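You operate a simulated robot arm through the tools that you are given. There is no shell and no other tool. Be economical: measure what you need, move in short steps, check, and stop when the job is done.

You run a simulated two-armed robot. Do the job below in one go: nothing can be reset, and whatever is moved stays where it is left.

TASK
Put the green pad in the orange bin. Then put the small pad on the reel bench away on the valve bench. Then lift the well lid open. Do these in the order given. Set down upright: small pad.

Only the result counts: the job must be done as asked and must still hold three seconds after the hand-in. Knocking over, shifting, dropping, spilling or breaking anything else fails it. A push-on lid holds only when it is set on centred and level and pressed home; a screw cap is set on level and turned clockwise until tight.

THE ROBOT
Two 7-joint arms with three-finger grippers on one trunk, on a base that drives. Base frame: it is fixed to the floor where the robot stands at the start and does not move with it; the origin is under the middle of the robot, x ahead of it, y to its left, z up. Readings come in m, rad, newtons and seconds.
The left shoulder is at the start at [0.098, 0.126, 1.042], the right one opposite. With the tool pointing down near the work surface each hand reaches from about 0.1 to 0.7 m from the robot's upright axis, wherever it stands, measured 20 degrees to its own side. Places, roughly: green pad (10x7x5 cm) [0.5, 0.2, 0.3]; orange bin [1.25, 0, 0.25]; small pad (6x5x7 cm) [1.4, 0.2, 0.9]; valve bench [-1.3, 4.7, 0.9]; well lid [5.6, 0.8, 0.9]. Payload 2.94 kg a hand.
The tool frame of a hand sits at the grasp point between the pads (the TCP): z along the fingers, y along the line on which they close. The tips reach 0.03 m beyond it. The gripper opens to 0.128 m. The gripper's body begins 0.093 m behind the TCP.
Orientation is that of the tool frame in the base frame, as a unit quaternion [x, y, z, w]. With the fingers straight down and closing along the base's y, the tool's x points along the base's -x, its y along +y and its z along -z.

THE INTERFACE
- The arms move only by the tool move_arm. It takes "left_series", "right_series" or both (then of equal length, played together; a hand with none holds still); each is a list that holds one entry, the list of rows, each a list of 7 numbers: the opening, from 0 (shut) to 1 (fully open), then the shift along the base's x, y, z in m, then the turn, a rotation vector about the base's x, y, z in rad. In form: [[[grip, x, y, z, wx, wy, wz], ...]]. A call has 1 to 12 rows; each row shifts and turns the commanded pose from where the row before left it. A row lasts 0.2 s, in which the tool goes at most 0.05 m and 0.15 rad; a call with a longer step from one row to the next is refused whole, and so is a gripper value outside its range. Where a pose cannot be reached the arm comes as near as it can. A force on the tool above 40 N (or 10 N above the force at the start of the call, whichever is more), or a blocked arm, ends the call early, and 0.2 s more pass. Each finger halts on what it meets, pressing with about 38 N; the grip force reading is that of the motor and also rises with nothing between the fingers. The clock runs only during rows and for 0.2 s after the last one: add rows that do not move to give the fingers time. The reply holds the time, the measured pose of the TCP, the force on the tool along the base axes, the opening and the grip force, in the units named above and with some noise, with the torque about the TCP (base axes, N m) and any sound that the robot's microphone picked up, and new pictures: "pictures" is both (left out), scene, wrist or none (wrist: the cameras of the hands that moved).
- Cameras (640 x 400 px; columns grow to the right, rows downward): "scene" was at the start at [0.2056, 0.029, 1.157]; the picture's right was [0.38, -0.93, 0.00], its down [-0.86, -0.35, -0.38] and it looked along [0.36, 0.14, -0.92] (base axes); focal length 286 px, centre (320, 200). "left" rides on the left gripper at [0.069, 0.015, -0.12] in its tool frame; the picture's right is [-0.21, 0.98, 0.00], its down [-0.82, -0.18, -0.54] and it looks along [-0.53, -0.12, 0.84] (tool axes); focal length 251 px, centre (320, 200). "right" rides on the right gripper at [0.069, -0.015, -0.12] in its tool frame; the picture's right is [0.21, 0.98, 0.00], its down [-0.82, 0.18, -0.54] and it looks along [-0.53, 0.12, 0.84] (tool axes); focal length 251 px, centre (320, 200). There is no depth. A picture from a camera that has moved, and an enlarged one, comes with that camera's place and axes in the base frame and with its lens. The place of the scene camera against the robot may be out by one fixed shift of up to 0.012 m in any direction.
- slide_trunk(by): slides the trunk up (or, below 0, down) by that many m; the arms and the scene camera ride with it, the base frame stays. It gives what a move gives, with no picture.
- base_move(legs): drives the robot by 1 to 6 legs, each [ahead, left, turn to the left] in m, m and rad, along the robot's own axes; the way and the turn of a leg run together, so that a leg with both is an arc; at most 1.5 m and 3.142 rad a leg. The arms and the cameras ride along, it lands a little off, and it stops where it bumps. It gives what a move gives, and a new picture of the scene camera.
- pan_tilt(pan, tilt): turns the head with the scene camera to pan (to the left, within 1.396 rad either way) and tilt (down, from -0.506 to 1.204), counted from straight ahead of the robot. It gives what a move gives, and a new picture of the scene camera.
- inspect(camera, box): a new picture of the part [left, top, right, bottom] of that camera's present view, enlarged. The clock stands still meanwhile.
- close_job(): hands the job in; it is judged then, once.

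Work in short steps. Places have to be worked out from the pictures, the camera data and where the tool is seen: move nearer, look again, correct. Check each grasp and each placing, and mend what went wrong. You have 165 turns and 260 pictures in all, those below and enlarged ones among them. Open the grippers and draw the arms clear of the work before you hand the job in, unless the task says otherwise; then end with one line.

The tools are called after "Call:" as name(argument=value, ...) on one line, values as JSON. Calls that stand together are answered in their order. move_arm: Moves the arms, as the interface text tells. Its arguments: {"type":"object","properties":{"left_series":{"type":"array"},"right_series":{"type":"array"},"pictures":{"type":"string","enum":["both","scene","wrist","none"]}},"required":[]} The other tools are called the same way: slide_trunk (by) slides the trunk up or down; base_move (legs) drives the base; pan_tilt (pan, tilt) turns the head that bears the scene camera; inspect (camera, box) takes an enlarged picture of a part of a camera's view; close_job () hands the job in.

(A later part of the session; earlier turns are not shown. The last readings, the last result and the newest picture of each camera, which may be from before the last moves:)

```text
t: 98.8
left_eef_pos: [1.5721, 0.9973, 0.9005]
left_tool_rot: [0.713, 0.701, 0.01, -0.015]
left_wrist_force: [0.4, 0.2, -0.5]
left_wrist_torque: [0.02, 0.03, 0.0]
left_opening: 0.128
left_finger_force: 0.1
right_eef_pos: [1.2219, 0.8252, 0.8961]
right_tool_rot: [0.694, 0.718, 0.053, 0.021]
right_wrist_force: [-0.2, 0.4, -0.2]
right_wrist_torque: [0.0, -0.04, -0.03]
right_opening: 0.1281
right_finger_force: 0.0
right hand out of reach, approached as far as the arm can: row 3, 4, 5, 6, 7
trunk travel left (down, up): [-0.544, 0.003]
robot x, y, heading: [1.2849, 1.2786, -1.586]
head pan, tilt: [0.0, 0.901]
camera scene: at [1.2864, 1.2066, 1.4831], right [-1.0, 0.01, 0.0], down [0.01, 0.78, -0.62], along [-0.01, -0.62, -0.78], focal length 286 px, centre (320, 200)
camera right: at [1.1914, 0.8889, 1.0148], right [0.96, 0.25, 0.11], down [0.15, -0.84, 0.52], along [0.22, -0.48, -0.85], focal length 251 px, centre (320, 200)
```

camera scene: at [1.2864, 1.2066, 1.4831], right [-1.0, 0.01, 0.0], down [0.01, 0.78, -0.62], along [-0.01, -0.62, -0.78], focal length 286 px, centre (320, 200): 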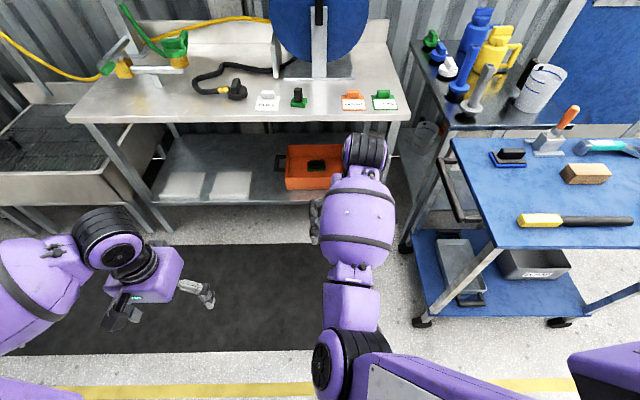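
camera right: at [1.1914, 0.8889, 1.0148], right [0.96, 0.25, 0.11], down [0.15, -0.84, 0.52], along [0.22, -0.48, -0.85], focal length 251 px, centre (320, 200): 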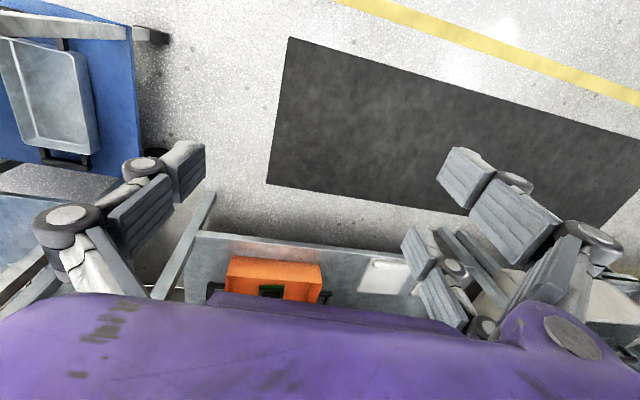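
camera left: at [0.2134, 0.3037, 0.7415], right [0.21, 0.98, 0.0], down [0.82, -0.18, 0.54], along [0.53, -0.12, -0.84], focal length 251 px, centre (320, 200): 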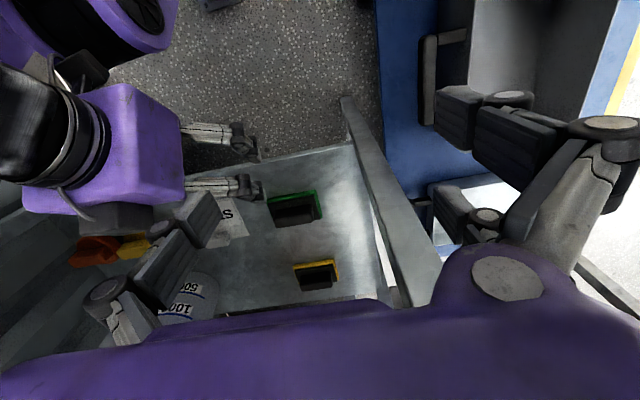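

Height is limited when close with the tool straight down; further out and tilted forward the wrist is lower. I tilt forward, extend and rise.

Call:
move_arm(right_series=[[[1, 0, -0.02, 0.0, -0.1, 0, 0], [1, 0, -0.02, 0.0, -0.1, 0, 0], [1, 0, -0.02, 0.01, -0.1, 0, 0], [1, 0, -0.02, 0.02, -0.1, 0, 0], [1, 0, -0.02, 0.02, -0.1, 0, 0], [1, 0, -0.02, 0.03, -0.08, 0, 0], [1, 0, -0.02, 0.03, 0, 0, 0], [1, 0, 0, 0.03, 0, 0, 0], [1, 0, 0, 0.02, 0, 0, 0], [1, 0, 0, 0, 0, 0, 0]]])

```text
t: 101.0
left_eef_pos: [1.5731, 0.9967, 0.8997]
left_tool_rot: [0.712, 0.701, 0.01, -0.014]
left_wrist_force: [-0.6, 0.0, -0.7]
left_wrist_torque: [0.02, 0.01, 0.0]
left_opening: 0.1281
left_finger_force: 0.0
right_eef_pos: [1.2212, 0.6872, 1.0535]
right_tool_rot: [0.659, 0.704, -0.153, 0.218]
right_wrist_force: [0.6, -0.4, -0.4]
right_wrist_torque: [0.0, -0.02, 0.02]
right_opening: 0.1279
right_finger_force: 0.1
trunk travel left (down, up): [-0.544, 0.003]
robot x, y, heading: [1.2837, 1.2781, -1.584]
head pan, tilt: [0.0, 0.901]
camera scene: at [1.2797, 1.2036, 1.4879], right [-0.99, 0.1, 0.0], down [0.07, 0.74, -0.67], along [-0.07, -0.67, -0.74], focal length 286 px, centre (320, 200)
camera right: at [1.1912, 0.8054, 1.1202], right [0.96, 0.27, -0.04], down [0.15, -0.42, 0.89], along [0.22, -0.87, -0.44], focal length 251 px, centre (320, 200)
```

scene: 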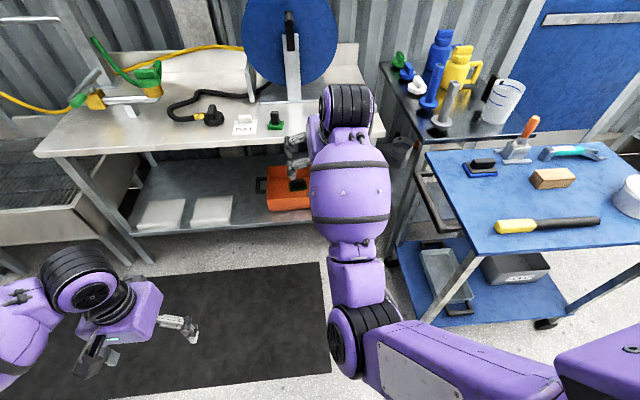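
right: 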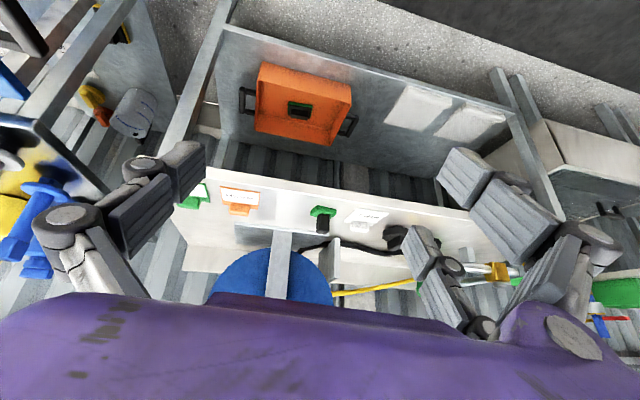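

At height 1.05 the hand passes above everything on the bench. I drive so that the hand comes near the small pad.

Call:
base_move(legs=[[0.3, 0.13, 0]])

Call:
inspect(camera="right", box=[0, 0, 640, 400])

```text
t: 103.1
left_eef_pos: [1.6989, 0.6993, 0.8996]
left_tool_rot: [0.711, 0.703, 0.011, -0.016]
left_wrist_force: [0.1, 0.0, 0.1]
left_wrist_torque: [0.02, 0.0, 0.0]
left_opening: 0.1279
left_finger_force: 0.1
right_eef_pos: [1.3489, 0.3885, 1.0536]
right_tool_rot: [0.658, 0.704, -0.154, 0.218]
right_wrist_force: [-0.9, -0.1, 1.5]
right_wrist_torque: [-0.02, -0.04, 0.01]
right_opening: 0.1277
right_finger_force: 0.1
trunk travel left (down, up): [-0.544, 0.003]
robot x, y, heading: [1.4098, 0.9819, -1.583]
head pan, tilt: [0.0, 0.901]
camera scene: at [1.4059, 0.9055, 1.488], right [-1.0, 0.09, 0.0], down [0.07, 0.74, -0.67], along [-0.06, -0.67, -0.74], focal length 286 px, centre (320, 200)
```

scene: 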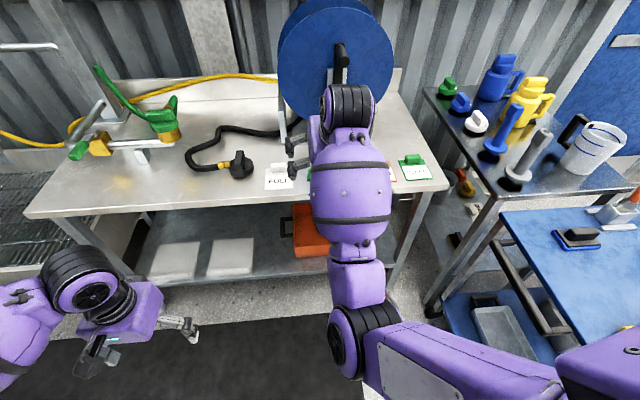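

```text
1.00 times, centred on (320, 200) of right (not enlarged: the box is as wide or as high as the picture)
camera zoom: at [1.3184, 0.5071, 1.1199], right [0.96, 0.27, -0.04], down [0.16, -0.42, 0.89], along [0.22, -0.87, -0.44], focal length 251 px, centre (320, 200)
```

zoom: 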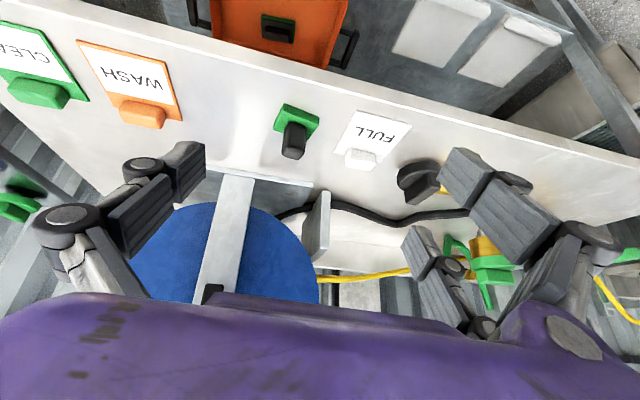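

The knob is at (1.347, 0.245). I drive 0.12 m closer and then look again.

Call:
base_move(legs=[[0.12, 0, 0]])

Call:
move_arm(right_series=[[[1, 0, 0, -0.02, 0, 0, 0], [1, 0, 0, -0.03, 0, 0, 0], [1, 0, 0, 0, 0, 0, 0]]], pictures="wrist")

```text
t: 104.4
left_eef_pos: [1.6977, 0.5814, 0.9]
left_tool_rot: [0.712, 0.702, 0.011, -0.015]
left_wrist_force: [-0.1, -0.4, 0.3]
left_wrist_torque: [-0.01, 0.05, -0.02]
left_opening: 0.128
left_finger_force: 0.0
right_eef_pos: [1.3465, 0.2711, 1.053]
right_tool_rot: [0.659, 0.704, -0.154, 0.218]
right_wrist_force: [-0.4, 0.3, 0.7]
right_wrist_torque: [0.0, 0.01, 0.01]
right_opening: 0.1279
right_finger_force: 0.0
trunk travel left (down, up): [-0.544, 0.003]
robot x, y, heading: [1.4077, 0.8644, -1.584]
head pan, tilt: [0.0, 0.901]
camera scene: at [1.4046, 0.7881, 1.4881], right [-1.0, 0.09, 0.0], down [0.07, 0.74, -0.67], along [-0.06, -0.67, -0.74], focal length 286 px, centre (320, 200)
```

scene: 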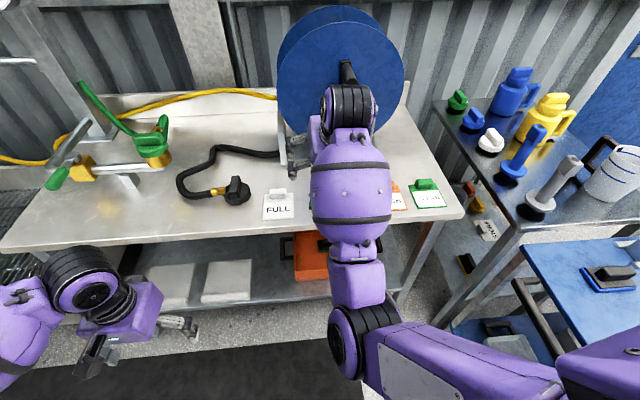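

```text
t: 105.2
left_eef_pos: [1.6982, 0.5814, 0.8986]
left_tool_rot: [0.712, 0.702, 0.011, -0.016]
left_wrist_force: [-0.5, -0.8, 0.1]
left_wrist_torque: [-0.03, 0.02, 0.01]
left_opening: 0.1282
left_finger_force: 0.0
right_eef_pos: [1.3459, 0.2686, 1.004]
right_tool_rot: [0.658, 0.704, -0.153, 0.218]
right_wrist_force: [-0.3, 0.0, 0.9]
right_wrist_torque: [0.03, 0.0, 0.02]
right_opening: 0.128
right_finger_force: 0.0
trunk travel left (down, up): [-0.544, 0.003]
robot x, y, heading: [1.4067, 0.8654, -1.579]
head pan, tilt: [0.0, 0.901]
camera right: at [1.3163, 0.3876, 1.0703], right [0.96, 0.27, -0.04], down [0.15, -0.42, 0.9], along [0.22, -0.87, -0.44], focal length 251 px, centre (320, 200)
```

right: 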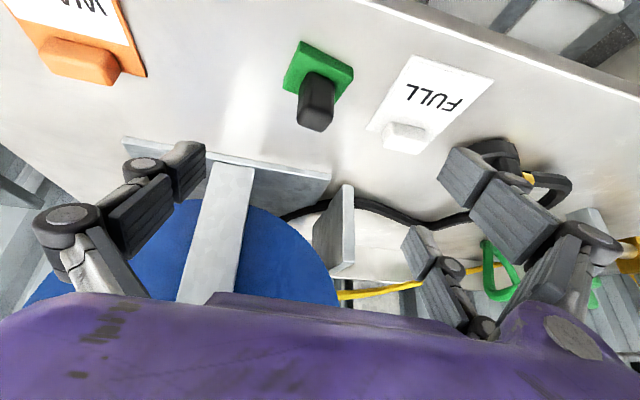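

Height is uncertain by ~2 cm; the open fingers straddle the pad, so I descend to z≈0.935 at (1.35, 0.24) and look again.

Call:
move_arm(right_series=[[[1, 0.004, -0.015, -0.02, 0, 0, 0], [1, 0, -0.013, -0.02, 0, 0, 0], [1, 0, 0, -0.02, 0, 0, 0], [1, 0, 0, -0.01, 0, 0, 0], [1, 0, 0, 0, 0, 0, 0]]], pictures="wrist")

```text
t: 106.4
left_eef_pos: [1.6987, 0.5802, 0.8985]
left_tool_rot: [0.712, 0.702, 0.01, -0.014]
left_wrist_force: [-0.4, 0.3, -0.3]
left_wrist_torque: [-0.02, 0.0, -0.02]
left_opening: 0.128
left_finger_force: 0.1
right_eef_pos: [1.3514, 0.2437, 0.9329]
right_tool_rot: [0.658, 0.705, -0.153, 0.218]
right_wrist_force: [-0.1, 0.7, 0.0]
right_wrist_torque: [-0.02, 0.06, -0.02]
right_opening: 0.1279
right_finger_force: 0.1
trunk travel left (down, up): [-0.544, 0.003]
robot x, y, heading: [1.4078, 0.8633, -1.581]
head pan, tilt: [0.0, 0.901]
camera right: at [1.3212, 0.3617, 1.0], right [0.96, 0.27, -0.04], down [0.15, -0.42, 0.89], along [0.22, -0.87, -0.44], focal length 251 px, centre (320, 200)
```

right: 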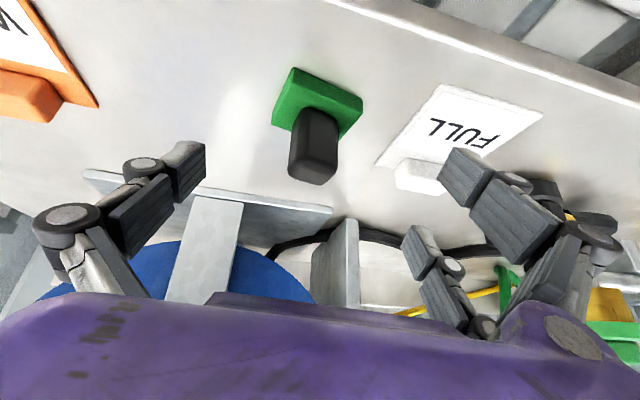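

Three views agree: knob top z≈0.907, centre (1.351, 0.219). I go to the grasp point and close.

Call:
move_arm(right_series=[[[1, 0, -0.012, -0.012, 0, 0, 0], [1, 0, -0.012, -0.012, 0, 0, 0], [1, 0, 0, -0.012, 0, 0, 0], [1, 0, 0, 0, 0, 0, 0]]], pictures="wrist")

```text
t: 107.4
left_eef_pos: [1.6973, 0.5812, 0.8976]
left_tool_rot: [0.712, 0.702, 0.011, -0.015]
left_wrist_force: [0.0, 0.4, -0.1]
left_wrist_torque: [0.0, 0.02, -0.03]
left_opening: 0.1282
left_finger_force: 0.1
right_eef_pos: [1.352, 0.2182, 0.8979]
right_tool_rot: [0.658, 0.704, -0.154, 0.218]
right_wrist_force: [0.2, -0.8, -0.8]
right_wrist_torque: [0.02, -0.02, 0.01]
right_opening: 0.1279
right_finger_force: 0.1
trunk travel left (down, up): [-0.544, 0.003]
robot x, y, heading: [1.4109, 0.868, -1.59]
head pan, tilt: [0.0, 0.901]
camera right: at [1.3208, 0.3382, 0.9638], right [0.96, 0.27, -0.04], down [0.15, -0.42, 0.89], along [0.22, -0.87, -0.44], focal length 251 px, centre (320, 200)
```

right: 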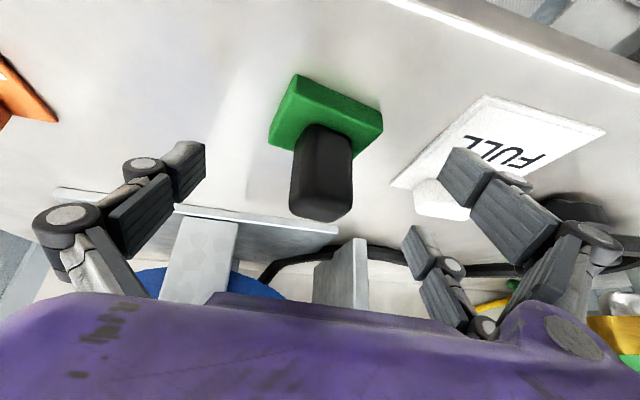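

The fingertips straddle the knob with full overlap. I close.

Call:
move_arm(right_series=[[[0.6, 0, 0, 0, 0, 0, 0], [0.2, 0, 0, 0, 0, 0, 0], [0.0, 0, 0, 0, 0, 0, 0], [0.0, 0, 0, 0, 0, 0, 0], [0.0, 0, 0, 0, 0, 0, 0]]], pictures="wrist")

```text
t: 108.6
left_eef_pos: [1.697, 0.5823, 0.8994]
left_tool_rot: [0.712, 0.702, 0.011, -0.015]
left_wrist_force: [0.6, 0.4, 0.2]
left_wrist_torque: [-0.01, 0.02, 0.01]
left_opening: 0.128
left_finger_force: 0.0
right_eef_pos: [1.3517, 0.2188, 0.8995]
right_tool_rot: [0.658, 0.704, -0.155, 0.219]
right_wrist_force: [-0.1, -0.8, 6.6]
right_wrist_torque: [0.01, -0.19, -0.05]
right_opening: 0.0413
right_finger_force: 37.7
trunk travel left (down, up): [-0.544, 0.003]
robot x, y, heading: [1.4061, 0.8661, -1.584]
head pan, tilt: [0.0, 0.901]
camera right: at [1.3209, 0.3383, 0.9649], right [0.96, 0.27, -0.04], down [0.15, -0.42, 0.9], along [0.22, -0.87, -0.44], focal length 251 px, centre (320, 200)
```

right: 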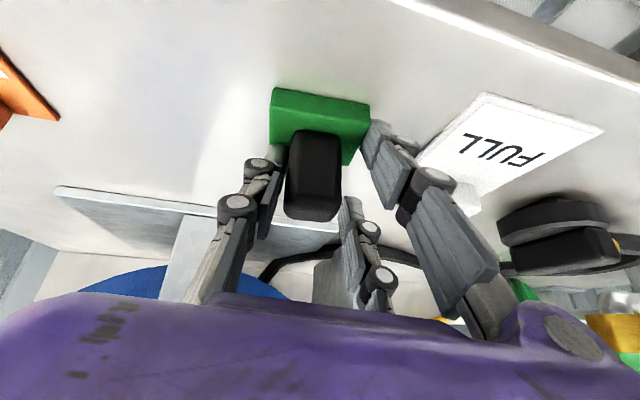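

Held at 0.041 opening. I lift a few cm and check that the pad comes along.

Call:
move_arm(right_series=[[[0, 0, 0, 0.02, 0, 0, 0], [0, 0, 0, 0.03, 0, 0, 0], [0, 0, 0, 0.03, 0, 0, 0], [0, 0, 0, 0.03, 0, 0, 0], [0, 0, 0, 0, 0, 0, 0]]], pictures="both")

```text
t: 109.8
left_eef_pos: [1.6974, 0.5816, 0.8984]
left_tool_rot: [0.712, 0.702, 0.011, -0.015]
left_wrist_force: [0.8, -0.4, 0.2]
left_wrist_torque: [0.01, 0.02, 0.0]
left_opening: 0.1282
left_finger_force: 0.0
right_eef_pos: [1.352, 0.219, 1.0057]
right_tool_rot: [0.659, 0.703, -0.154, 0.217]
right_wrist_force: [0.1, -0.2, 0.2]
right_wrist_torque: [-0.03, 0.03, 0.0]
right_opening: 0.0412
right_finger_force: 37.1
trunk travel left (down, up): [-0.544, 0.003]
robot x, y, heading: [1.4114, 0.8651, -1.58]
head pan, tilt: [0.0, 0.901]
camera scene: at [1.4016, 0.7867, 1.4895], right [-0.99, 0.13, 0.0], down [0.1, 0.72, -0.68], along [-0.09, -0.68, -0.73], focal length 286 px, centre (320, 200)
camera right: at [1.3205, 0.3378, 1.0725], right [0.96, 0.27, -0.04], down [0.15, -0.42, 0.89], along [0.22, -0.87, -0.44], focal length 251 px, centre (320, 200)
```

scene: 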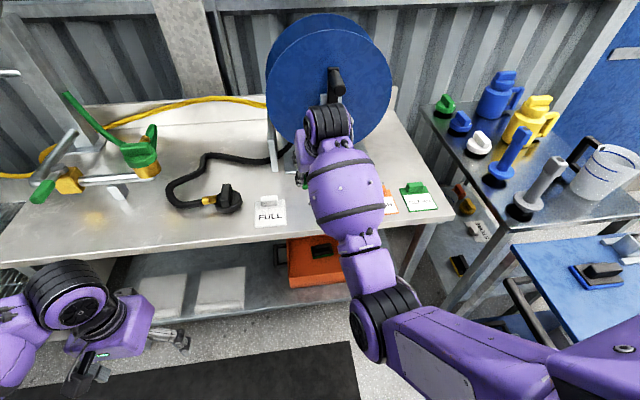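
right: 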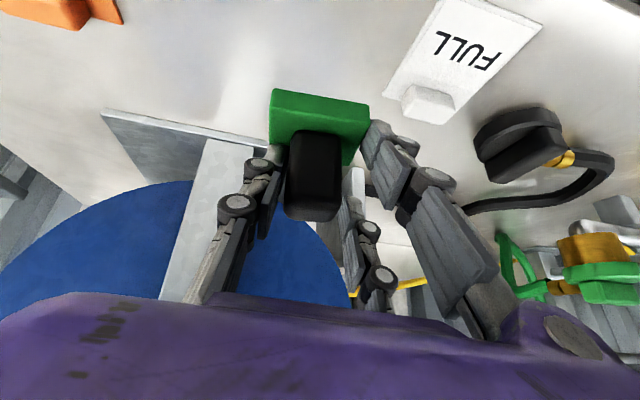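

The small pad is held securely. I back away from the bench, strafe to the aisle (x≈0.35) and turn around.

Call:
base_move(legs=[[-0.75, 0, 0], [0, -1.05, 0], [0, 0, 3.1]])

Call:
pan_tilt(pan=0.3, tilt=0.4)

```text
t: 130.0
left_eef_pos: [0.1021, 1.9142, 0.8999]
left_tool_rot: [-0.679, 0.734, -0.015, -0.011]
left_wrist_force: [-0.9, -0.3, -0.1]
left_wrist_torque: [-0.03, 0.04, 0.01]
left_opening: 0.1278
left_finger_force: 0.1
right_eef_pos: [0.472, 2.2535, 1.0061]
right_tool_rot: [0.683, -0.68, -0.214, -0.161]
right_wrist_force: [0.0, 0.2, 0.2]
right_wrist_torque: [0.03, 0.0, 0.01]
right_opening: 0.0401
right_finger_force: 38.0
trunk travel left (down, up): [-0.544, 0.003]
robot x, y, heading: [0.3723, 1.6108, 1.494]
head pan, tilt: [0.0, 0.901]
camera scene: at [0.3916, 1.7056, 1.4903], right [0.98, -0.18, 0.0], down [-0.13, -0.71, -0.69], along [0.12, 0.68, -0.72], focal length 286 px, centre (320, 200)
```

scene: 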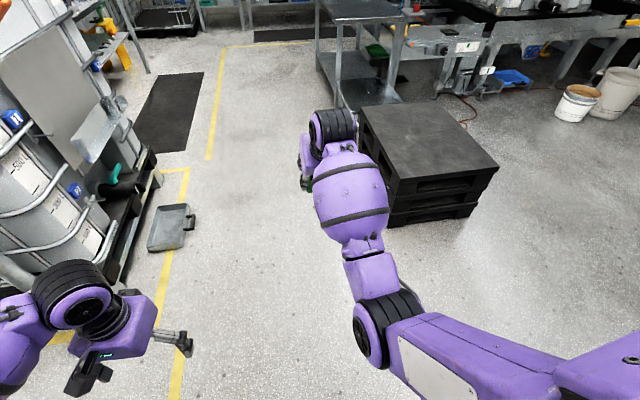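

```text
t: 131.0
left_eef_pos: [0.1004, 1.9133, 0.8996]
left_tool_rot: [-0.679, 0.734, -0.016, -0.011]
left_wrist_force: [0.7, 0.2, -0.6]
left_wrist_torque: [-0.04, -0.02, -0.07]
left_opening: 0.1279
left_finger_force: 0.1
right_eef_pos: [0.4728, 2.2541, 1.0054]
right_tool_rot: [0.683, -0.68, -0.212, -0.16]
right_wrist_force: [0.4, -0.1, -0.7]
right_wrist_torque: [0.01, 0.01, -0.01]
right_opening: 0.0402
right_finger_force: 38.0
trunk travel left (down, up): [-0.544, 0.003]
robot x, y, heading: [0.3748, 1.6147, 1.497]
head pan, tilt: [0.3, 0.4]
camera scene: at [0.3569, 1.7168, 1.5261], right [0.98, 0.22, 0.0], down [0.09, -0.38, -0.92], along [-0.2, 0.9, -0.39], focal length 286 px, centre (320, 200)
```

scene: 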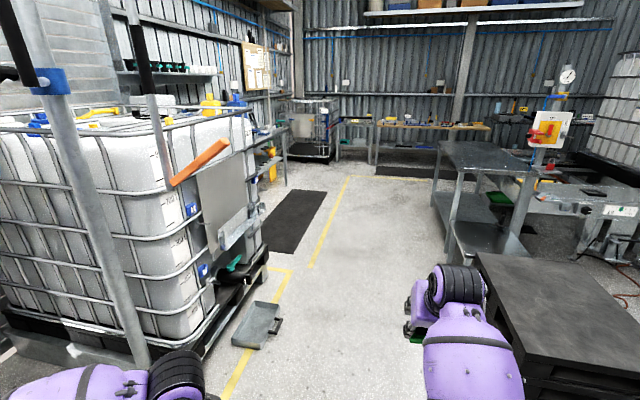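

The valve bench stands beyond the tank, with the black mat before it. I drive up the aisle to y≈4.6.

Call:
base_move(legs=[[0, 0, 0.08], [1.5, 0, 0], [1.45, 0, 0]])

Call:
pan_tilt(pan=1.35, tilt=0.45)

```text
t: 145.7
left_eef_pos: [0.1054, 4.8601, 0.8984]
left_tool_rot: [-0.702, 0.712, -0.015, -0.011]
left_wrist_force: [-0.6, 0.2, -0.1]
left_wrist_torque: [0.01, -0.01, -0.02]
left_opening: 0.1279
left_finger_force: 0.0
right_eef_pos: [0.4524, 5.2225, 1.0055]
right_tool_rot: [0.703, -0.659, -0.217, -0.154]
right_wrist_force: [0.6, 0.0, -0.9]
right_wrist_torque: [-0.02, 0.01, 0.0]
right_opening: 0.0285
right_finger_force: 38.5
trunk travel left (down, up): [-0.544, 0.003]
robot x, y, heading: [0.3952, 4.5783, 1.557]
head pan, tilt: [0.3, 0.4]
camera scene: at [0.3714, 4.6789, 1.5262], right [0.96, 0.28, 0.0], down [0.11, -0.37, -0.92], along [-0.26, 0.88, -0.39], focal length 286 px, centre (320, 200)
```

scene: 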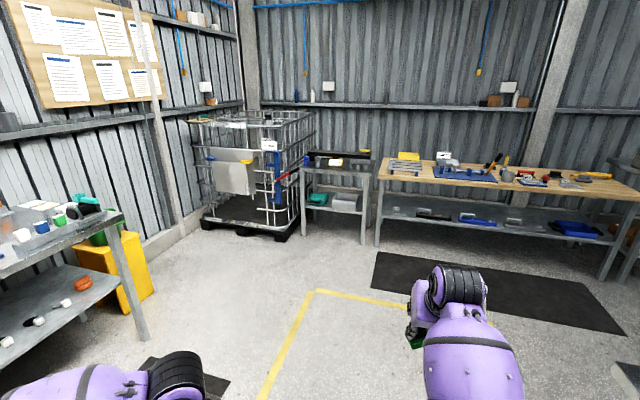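

```text
t: 147.0
left_eef_pos: [0.1046, 4.86, 0.8991]
left_tool_rot: [-0.702, 0.712, -0.015, -0.01]
left_wrist_force: [0.3, -0.3, 0.3]
left_wrist_torque: [-0.02, 0.0, -0.01]
left_opening: 0.1279
left_finger_force: 0.1
right_eef_pos: [0.4526, 5.2227, 1.0059]
right_tool_rot: [0.703, -0.66, -0.217, -0.155]
right_wrist_force: [0.6, -0.5, 0.3]
right_wrist_torque: [0.0, 0.0, 0.02]
right_opening: 0.0279
right_finger_force: 38.0
trunk travel left (down, up): [-0.544, 0.003]
robot x, y, heading: [0.3915, 4.5815, 1.56]
head pan, tilt: [1.349, 0.45]
camera scene: at [0.3082, 4.6117, 1.5215], right [0.23, 0.97, 0.0], down [0.42, -0.1, -0.9], along [-0.88, 0.21, -0.44], focal length 286 px, centre (320, 200)
```

scene: 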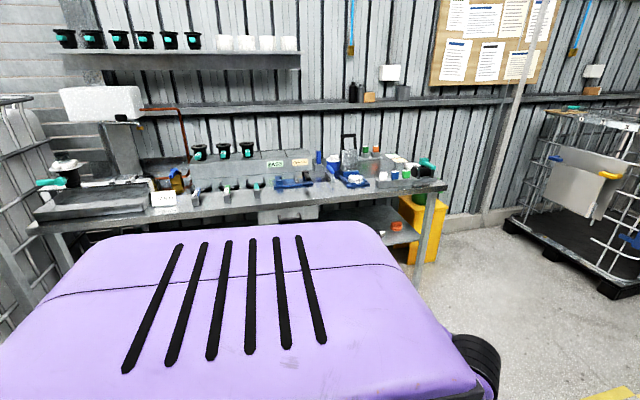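

The opening shrank to 0.028; I check how the pad sits in the fingers.

Call:
inspect(camera="right", box=[180, 40, 480, 300])

```text
1.54 times, centred on (330, 170) of right
camera zoom: at [0.4818, 5.1039, 1.072], right [-0.96, -0.27, -0.04], down [-0.15, 0.42, 0.89], along [-0.22, 0.87, -0.45], focal length 387 px, centre (305, 246)
```

zoom: 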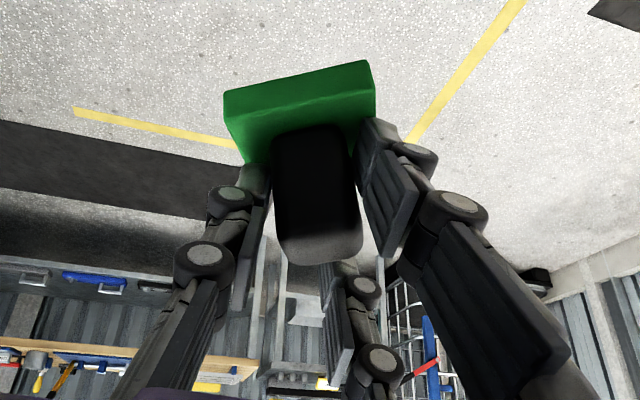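

The knob has aligned itself with the finger faces — a firmer hold. I turn to face the valve bench.

Call:
base_move(legs=[[0, 0, 1.58]])

Call:
pan_tilt(pan=0.0, tilt=0.5)

Call:
inspect(camera="scene", box=[160, 60, 480, 260])

```text
t: 151.3
left_eef_pos: [0.1193, 4.2804, 0.8992]
left_tool_rot: [1.0, 0.005, 0.018, -0.003]
left_wrist_force: [0.1, 0.4, -0.4]
left_wrist_torque: [-0.02, 0.04, 0.01]
left_opening: 0.128
left_finger_force: 0.1
right_eef_pos: [-0.2522, 4.618, 1.0054]
right_tool_rot: [0.963, 0.044, -0.262, 0.048]
right_wrist_force: [-0.6, 0.3, -1.5]
right_wrist_torque: [0.03, 0.0, -0.01]
right_opening: 0.0283
right_finger_force: 38.0
trunk travel left (down, up): [-0.544, 0.003]
robot x, y, heading: [0.395, 4.5778, -3.127]
head pan, tilt: [1.349, 0.45]
camera scene: at [0.3731, 4.4947, 1.5215], right [-0.98, 0.21, 0.0], down [0.09, 0.43, -0.9], along [-0.19, -0.88, -0.44], focal length 286 px, centre (320, 200)
```

scene: 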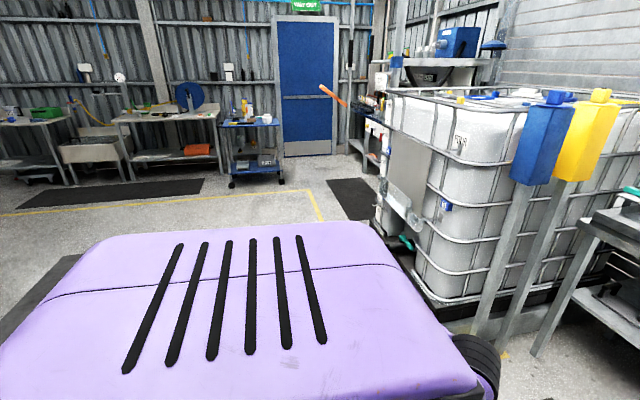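

```text
t: 152.8
left_eef_pos: [0.1185, 4.2806, 0.9003]
left_tool_rot: [1.0, 0.005, 0.019, -0.004]
left_wrist_force: [1.0, -0.4, 0.3]
left_wrist_torque: [-0.01, 0.0, 0.0]
left_opening: 0.1281
left_finger_force: 0.0
right_eef_pos: [-0.2529, 4.6175, 1.006]
right_tool_rot: [0.963, 0.044, -0.263, 0.048]
right_wrist_force: [0.4, 0.2, -0.8]
right_wrist_torque: [0.02, 0.02, -0.01]
right_opening: 0.0282
right_finger_force: 38.5
trunk travel left (down, up): [-0.544, 0.003]
robot x, y, heading: [0.3927, 4.5785, -3.126]
head pan, tilt: [0.0, 0.499]
camera scene: at [0.3011, 4.5833, 1.517], right [-0.01, 1.0, 0.0], down [0.48, 0.01, -0.88], along [-0.88, -0.01, -0.48], focal length 286 px, centre (320, 200)
```

scene: 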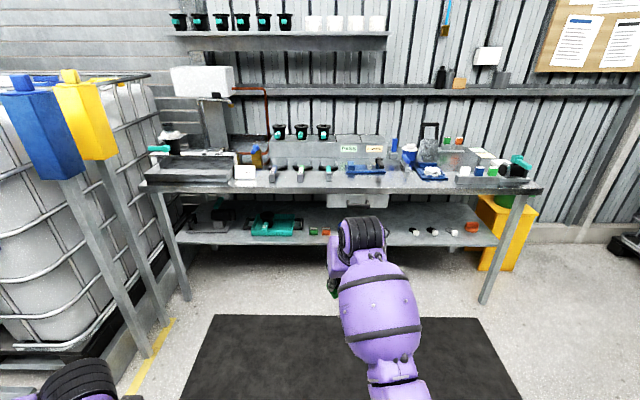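

```text
2.00 times, centred on (320, 160) of scene
camera zoom: at [0.3011, 4.5833, 1.517], right [-0.01, 1.0, 0.0], down [0.48, 0.01, -0.88], along [-0.88, -0.01, -0.48], focal length 572 px, centre (320, 280)
```

zoom: 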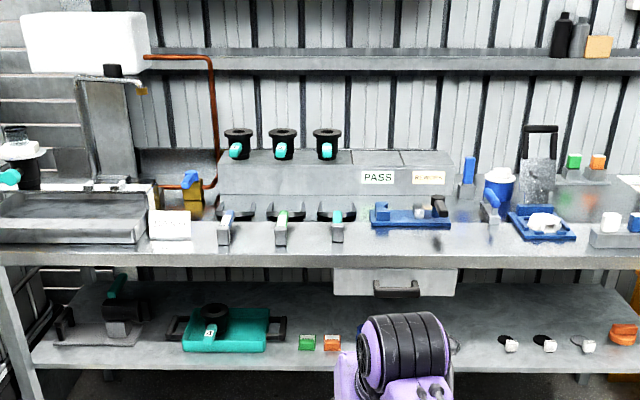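

I drive nearer to see the bench top in detail.

Call:
base_move(legs=[[0.5, 0, 0]])

Call:
pan_tilt(pan=-0.15, tilt=0.55)

Call:
inspect(camera="scene", box=[300, 60, 620, 260])

Call:
inspect(camera="scene", box=[60, 60, 380, 260])

```text
t: 155.8
left_eef_pos: [-0.3758, 4.2723, 0.8995]
left_tool_rot: [1.0, 0.006, 0.018, -0.003]
left_wrist_force: [0.4, -0.2, 0.0]
left_wrist_torque: [0.03, -0.05, 0.0]
left_opening: 0.1281
left_finger_force: 0.0
right_eef_pos: [-0.7471, 4.6092, 1.0045]
right_tool_rot: [0.963, 0.046, -0.262, 0.049]
right_wrist_force: [0.9, 0.9, -0.7]
right_wrist_torque: [-0.01, 0.01, -0.01]
right_opening: 0.0282
right_finger_force: 37.8
trunk travel left (down, up): [-0.544, 0.003]
robot x, y, heading: [-0.1012, 4.569, -3.129]
head pan, tilt: [0.0, 0.499]
camera scene: at [-0.1934, 4.5764, 1.517], right [-0.01, 1.0, 0.0], down [0.48, 0.01, -0.88], along [-0.88, -0.01, -0.48], focal length 286 px, centre (320, 200)
```

scene: 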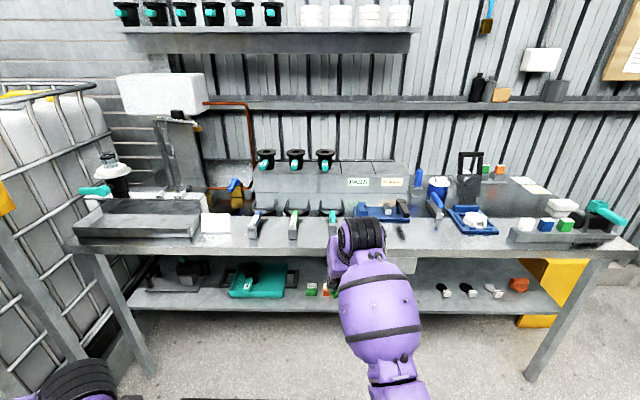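

```text
t: 156.4
left_eef_pos: [-0.3757, 4.2743, 0.8984]
left_tool_rot: [1.0, 0.006, 0.018, -0.004]
left_wrist_force: [0.2, -1.2, -0.5]
left_wrist_torque: [0.01, 0.0, -0.02]
left_opening: 0.128
left_finger_force: 0.0
right_eef_pos: [-0.7472, 4.6098, 1.0052]
right_tool_rot: [0.963, 0.046, -0.262, 0.049]
right_wrist_force: [-0.7, 0.8, -0.8]
right_wrist_torque: [0.01, 0.0, 0.02]
right_opening: 0.0282
right_finger_force: 38.1
trunk travel left (down, up): [-0.544, 0.003]
robot x, y, heading: [-0.1017, 4.5719, -3.128]
head pan, tilt: [-0.15, 0.55]
camera scene: at [-0.1918, 4.5898, 1.5124], right [0.13, 0.99, 0.0], down [0.52, -0.07, -0.85], along [-0.84, 0.11, -0.52], focal length 286 px, centre (320, 200)
```

scene: 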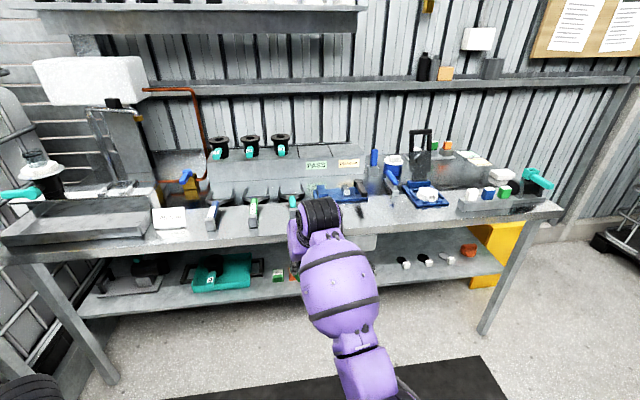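

```text
2.00 times, centred on (460, 160) of scene
camera zoom: at [-0.1918, 4.5898, 1.5124], right [0.13, 0.99, 0.0], down [0.52, -0.07, -0.85], along [-0.84, 0.11, -0.52], focal length 572 px, centre (40, 280)
```

zoom: 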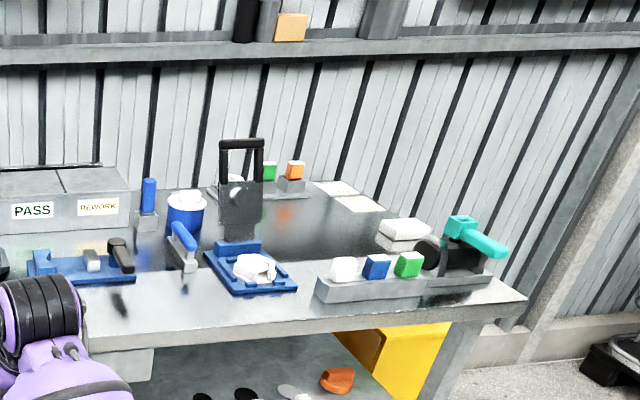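

```text
2.00 times, centred on (220, 160) of scene
camera zoom: at [-0.1918, 4.5898, 1.5124], right [0.13, 0.99, 0.0], down [0.52, -0.07, -0.85], along [-0.84, 0.11, -0.52], focal length 572 px, centre (520, 280)
```

zoom: 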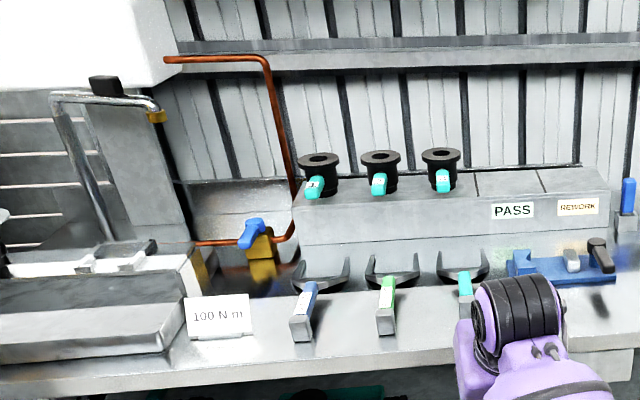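

A free spot lies on the front strip between the blue fixture and the blue tray, about (−1.10, 4.94). I move right and ahead toward it, keeping the hand high.

Call:
base_move(legs=[[0, -0.33, 0], [0.2, 0, 0]])

Call:
inspect(camera="right", box=[0, 0, 640, 400])

```text
t: 161.1
left_eef_pos: [-0.5771, 4.5967, 0.8982]
left_tool_rot: [1.0, 0.007, 0.019, -0.004]
left_wrist_force: [0.6, 0.2, -0.3]
left_wrist_torque: [-0.04, -0.01, -0.01]
left_opening: 0.1281
left_finger_force: 0.1
right_eef_pos: [-0.9487, 4.9326, 1.0052]
right_tool_rot: [0.963, 0.047, -0.262, 0.049]
right_wrist_force: [-0.4, 0.6, -1.4]
right_wrist_torque: [-0.02, 0.0, -0.02]
right_opening: 0.0282
right_finger_force: 38.0
trunk travel left (down, up): [-0.544, 0.003]
robot x, y, heading: [-0.3011, 4.8963, -3.126]
head pan, tilt: [-0.15, 0.55]
camera scene: at [-0.3938, 4.9135, 1.5124], right [0.13, 0.99, 0.0], down [0.52, -0.07, -0.85], along [-0.85, 0.11, -0.52], focal length 286 px, centre (320, 200)
```

scene: 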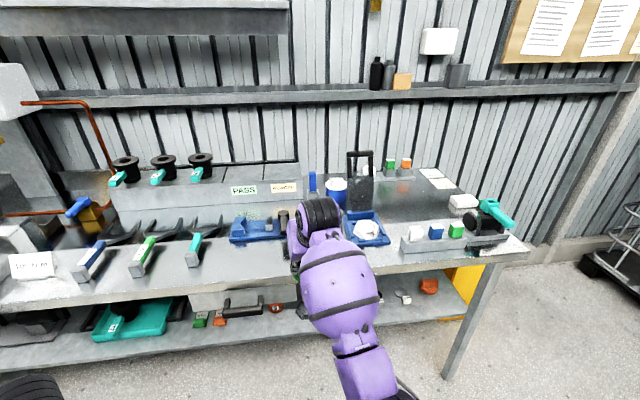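

```text
1.00 times, centred on (320, 200) of right (not enlarged: the box is as wide or as high as the picture)
camera zoom: at [-0.8323, 4.9663, 1.072], right [0.3, -0.95, -0.04], down [-0.41, -0.17, 0.89], along [-0.86, -0.25, -0.45], focal length 251 px, centre (320, 200)
```

zoom: 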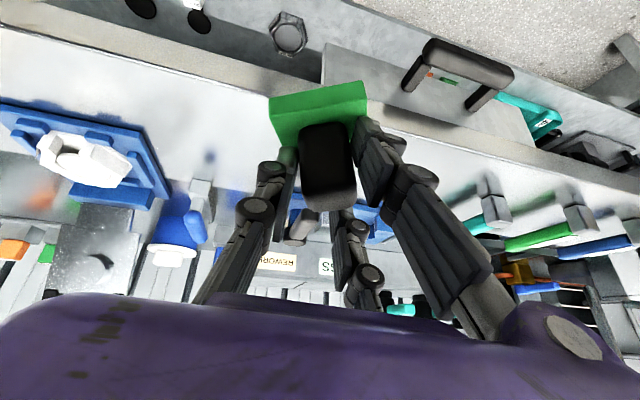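

There is ample room at about (−1.11, 4.97). I drive the last bit so the pad is above it.

Call:
base_move(legs=[[0.165, -0.035, 0]])

Call:
move_arm(right_series=[[[0, 0, 0, -0.02, 0, 0, 0], [0, 0, 0, -0.02, 0, 0, 0], [0, 0, 0, 0, 0, 0, 0]]])

```text
t: 162.5
left_eef_pos: [-0.7374, 4.6303, 0.899]
left_tool_rot: [1.0, 0.006, 0.019, -0.003]
left_wrist_force: [-0.7, 0.8, 0.1]
left_wrist_torque: [0.0, 0.0, 0.02]
left_opening: 0.1279
left_finger_force: 0.0
right_eef_pos: [-1.1087, 4.9661, 1.0059]
right_tool_rot: [0.963, 0.046, -0.262, 0.049]
right_wrist_force: [-0.3, -0.6, 0.7]
right_wrist_torque: [-0.02, 0.02, 0.01]
right_opening: 0.0283
right_finger_force: 38.2
trunk travel left (down, up): [-0.544, 0.003]
robot x, y, heading: [-0.4607, 4.9274, -3.128]
head pan, tilt: [-0.15, 0.55]
camera scene: at [-0.5533, 4.9459, 1.5125], right [0.14, 0.99, 0.0], down [0.52, -0.07, -0.85], along [-0.84, 0.12, -0.52], focal length 286 px, centre (320, 200)
```

scene: 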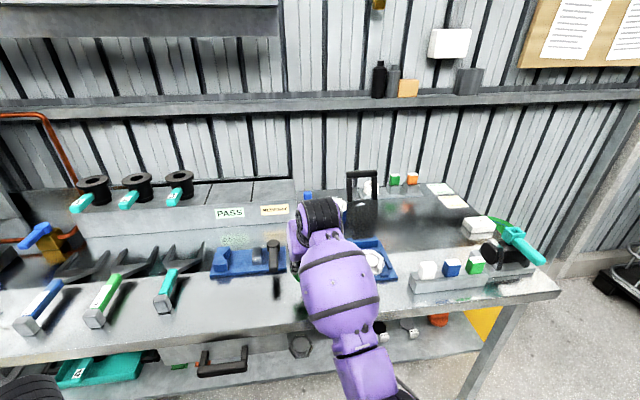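

```text
t: 163.3
left_eef_pos: [-0.7373, 4.6293, 0.8998]
left_tool_rot: [1.0, 0.006, 0.018, -0.004]
left_wrist_force: [0.0, 0.9, -0.3]
left_wrist_torque: [-0.01, 0.05, 0.05]
left_opening: 0.128
left_finger_force: 0.0
right_eef_pos: [-1.1092, 4.9648, 0.9667]
right_tool_rot: [0.963, 0.045, -0.262, 0.048]
right_wrist_force: [0.1, -0.5, -1.2]
right_wrist_torque: [0.01, 0.05, -0.01]
right_opening: 0.0282
right_finger_force: 37.8
trunk travel left (down, up): [-0.544, 0.003]
robot x, y, heading: [-0.462, 4.9264, -3.128]
head pan, tilt: [-0.15, 0.55]
camera scene: at [-0.5535, 4.9459, 1.5125], right [0.14, 0.99, 0.0], down [0.52, -0.07, -0.85], along [-0.84, 0.12, -0.52], focal length 286 px, centre (320, 200)
camera right: at [-0.9917, 4.9987, 1.0322], right [0.29, -0.95, -0.04], down [-0.41, -0.17, 0.89], along [-0.86, -0.25, -0.44], focal length 251 px, centre (320, 200)
```

scene: 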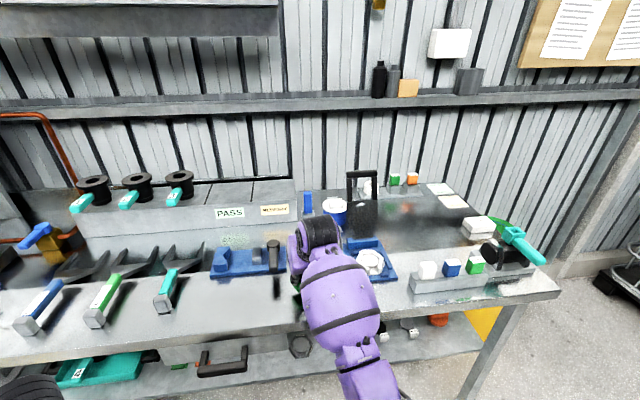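
right: 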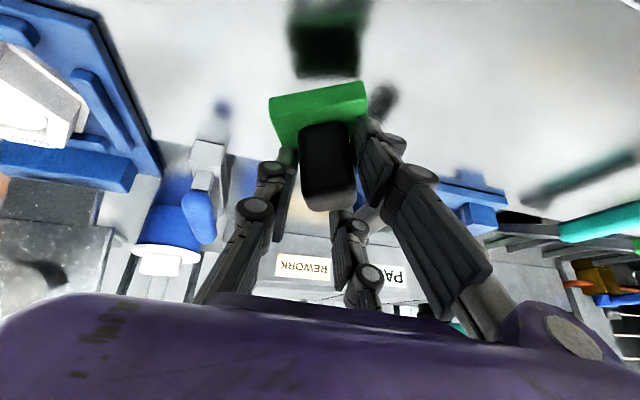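

The pad's reflection shows it is close above the bench. I lower in small steps until contact.

Call:
move_arm(right_series=[[[0, 0, 0, -0.01, 0, 0, 0], [0, 0, 0, -0.01, 0, 0, 0], [0, 0, 0, 0, 0, 0, 0]]], pictures="wrist")

```text
t: 164.1
left_eef_pos: [-0.7375, 4.6292, 0.8988]
left_tool_rot: [1.0, 0.006, 0.018, -0.004]
left_wrist_force: [-0.3, -0.6, 0.2]
left_wrist_torque: [0.02, 0.02, -0.03]
left_opening: 0.1279
left_finger_force: 0.1
right_eef_pos: [-1.1099, 4.9656, 0.946]
right_tool_rot: [0.963, 0.045, -0.262, 0.049]
right_wrist_force: [0.4, 0.6, -0.8]
right_wrist_torque: [0.0, 0.04, 0.01]
right_opening: 0.0281
right_finger_force: 37.7
trunk travel left (down, up): [-0.544, 0.003]
robot x, y, heading: [-0.4655, 4.9252, -3.126]
head pan, tilt: [-0.15, 0.55]
camera right: at [-0.9928, 4.9994, 1.0117], right [0.29, -0.95, -0.04], down [-0.41, -0.17, 0.89], along [-0.86, -0.25, -0.44], focal length 251 px, centre (320, 200)
```

right: 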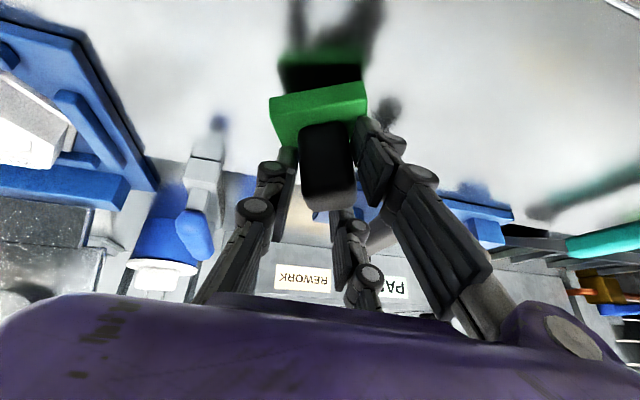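

Still a gap in the reflection; I continue lowering.

Call:
move_arm(right_series=[[[0, 0, 0, -0.006, 0, 0, 0], [0, 0, 0, -0.006, 0, 0, 0], [0, 0, 0, 0, 0, 0, 0]]], pictures="wrist")

```text
t: 164.9
left_eef_pos: [-0.7363, 4.6304, 0.9001]
left_tool_rot: [1.0, 0.006, 0.015, -0.004]
left_wrist_force: [-0.1, -0.7, 0.7]
left_wrist_torque: [0.04, -0.01, 0.04]
left_opening: 0.128
left_finger_force: 0.1
right_eef_pos: [-1.1107, 4.9652, 0.9386]
right_tool_rot: [0.961, 0.045, -0.267, 0.05]
right_wrist_force: [0.3, 1.4, 22.6]
right_wrist_torque: [-0.66, 0.16, 0.02]
right_opening: 0.028
right_finger_force: 37.6
trunk travel left (down, up): [-0.544, 0.003]
robot x, y, heading: [-0.4643, 4.929, -3.13]
head pan, tilt: [-0.15, 0.55]
camera right: at [-0.9921, 4.9998, 1.0046], right [0.29, -0.95, -0.04], down [-0.4, -0.16, 0.9], along [-0.87, -0.25, -0.43], focal length 251 px, centre (320, 200)
```

right: 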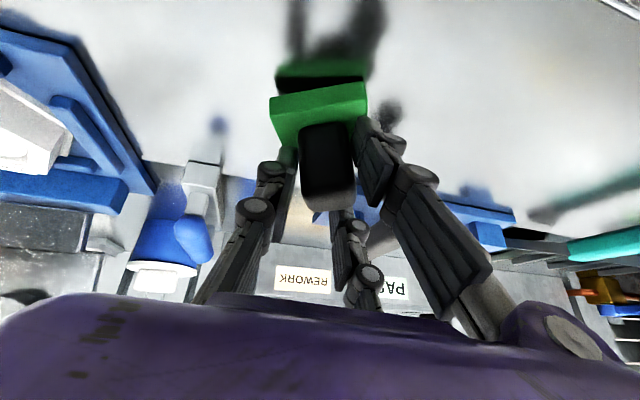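

Contact is on one side only: reflection and torque show the +y side of the pad slightly raised (~0.1 rad). I lift a little and roll the hand to level it.

Call:
move_arm(right_series=[[[0, 0, 0, 0.008, 0, 0, 0], [0, 0, 0, 0.004, -0.05, 0, 0], [0, 0, 0, 0, -0.05, 0, 0], [0, 0, 0, 0, 0, 0, 0]]], pictures="none")

Call:
inspect(camera="right", box=[220, 20, 420, 160])

```text
t: 165.9
left_eef_pos: [-0.7368, 4.6291, 0.8984]
left_tool_rot: [1.0, 0.006, 0.02, -0.004]
left_wrist_force: [0.7, 0.2, -0.8]
left_wrist_torque: [0.02, 0.03, -0.01]
left_opening: 0.1282
left_finger_force: 0.0
right_eef_pos: [-1.109, 4.9669, 0.9435]
right_tool_rot: [0.959, 0.033, -0.263, 0.098]
right_wrist_force: [0.4, -0.5, -0.7]
right_wrist_torque: [0.02, -0.04, 0.0]
right_opening: 0.0283
right_finger_force: 37.6
trunk travel left (down, up): [-0.544, 0.003]
robot x, y, heading: [-0.4644, 4.9262, -3.129]
head pan, tilt: [-0.15, 0.55]
```

```text
2.86 times, centred on (320, 90) of right
camera zoom: at [-0.9914, 5.0072, 1.0073], right [0.29, -0.95, 0.06], down [-0.42, -0.08, 0.91], along [-0.86, -0.29, -0.42], focal length 718 px, centre (320, 514)
```

zoom: 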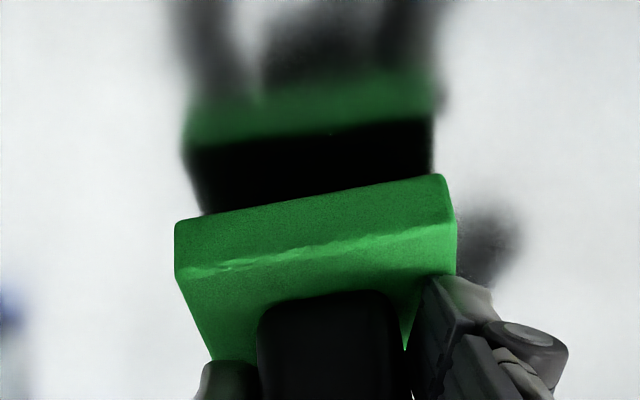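

Nearly level now. I lower gently to contact with a hair more roll.

Call:
move_arm(right_series=[[[0, 0, 0, -0.004, -0.02, 0, 0], [0, 0, 0, -0.004, 0, 0, 0], [0, 0, 0, 0, 0, 0, 0]]], pictures="none")

Call:
inspect(camera="right", box=[220, 20, 420, 160])

```text
t: 166.7
left_eef_pos: [-0.7367, 4.6299, 0.8988]
left_tool_rot: [1.0, 0.006, 0.018, -0.003]
left_wrist_force: [0.3, -0.1, 0.6]
left_wrist_torque: [-0.03, 0.0, -0.02]
left_opening: 0.1281
left_finger_force: 0.0
right_eef_pos: [-1.1078, 4.9673, 0.9371]
right_tool_rot: [0.958, 0.029, -0.263, 0.107]
right_wrist_force: [-0.2, 0.2, -1.0]
right_wrist_torque: [-0.02, -0.01, -0.05]
right_opening: 0.028
right_finger_force: 38.1
trunk travel left (down, up): [-0.544, 0.003]
robot x, y, heading: [-0.4648, 4.9253, -3.127]
head pan, tilt: [-0.15, 0.55]
```

```text
2.86 times, centred on (320, 90) of right
camera zoom: at [-0.9917, 5.0082, 0.9994], right [0.29, -0.95, 0.07], down [-0.42, -0.06, 0.91], along [-0.86, -0.3, -0.41], focal length 718 px, centre (320, 514)
```

zoom: 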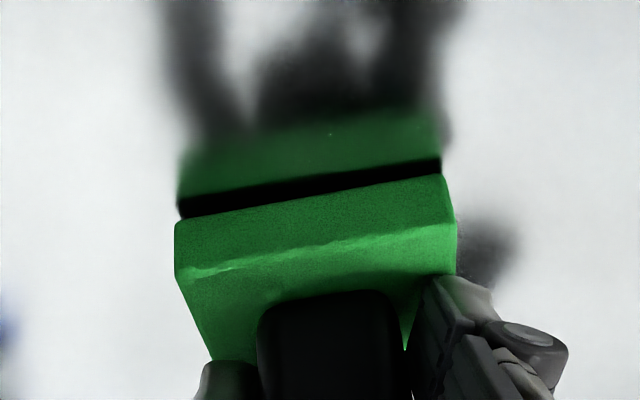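

Level and about 1.5 mm above the bench. I set it down and open the fingers.

Call:
move_arm(right_series=[[[0, 0, 0, -0.0025, 0, 0, 0], [0, 0, 0, 0, 0, 0, 0], [0.35, 0, 0, 0, 0, 0, 0], [0.35, 0, 0, 0, 0, 0, 0], [0.35, 0, 0, 0, 0, 0, 0]]], pictures="wrist")

```text
t: 167.9
left_eef_pos: [-0.7378, 4.6286, 0.8986]
left_tool_rot: [1.0, 0.007, 0.018, -0.004]
left_wrist_force: [0.2, -1.0, 1.1]
left_wrist_torque: [-0.01, 0.0, 0.02]
left_opening: 0.1281
left_finger_force: 0.0
right_eef_pos: [-1.1081, 4.9666, 0.9356]
right_tool_rot: [0.958, 0.029, -0.264, 0.107]
right_wrist_force: [0.0, 0.7, 1.7]
right_wrist_torque: [-0.05, 0.03, 0.0]
right_opening: 0.0449
right_finger_force: 0.0
trunk travel left (down, up): [-0.544, 0.003]
robot x, y, heading: [-0.4607, 4.9249, -3.129]
head pan, tilt: [-0.15, 0.55]
camera right: at [-0.9917, 5.0084, 0.9971], right [0.29, -0.95, 0.07], down [-0.41, -0.06, 0.91], along [-0.86, -0.3, -0.41], focal length 251 px, centre (320, 200)
```

right: 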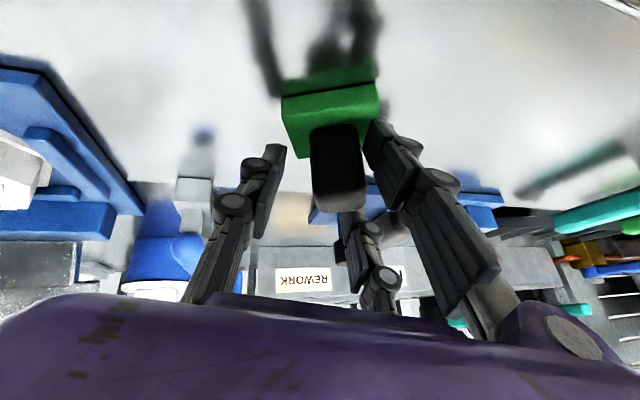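

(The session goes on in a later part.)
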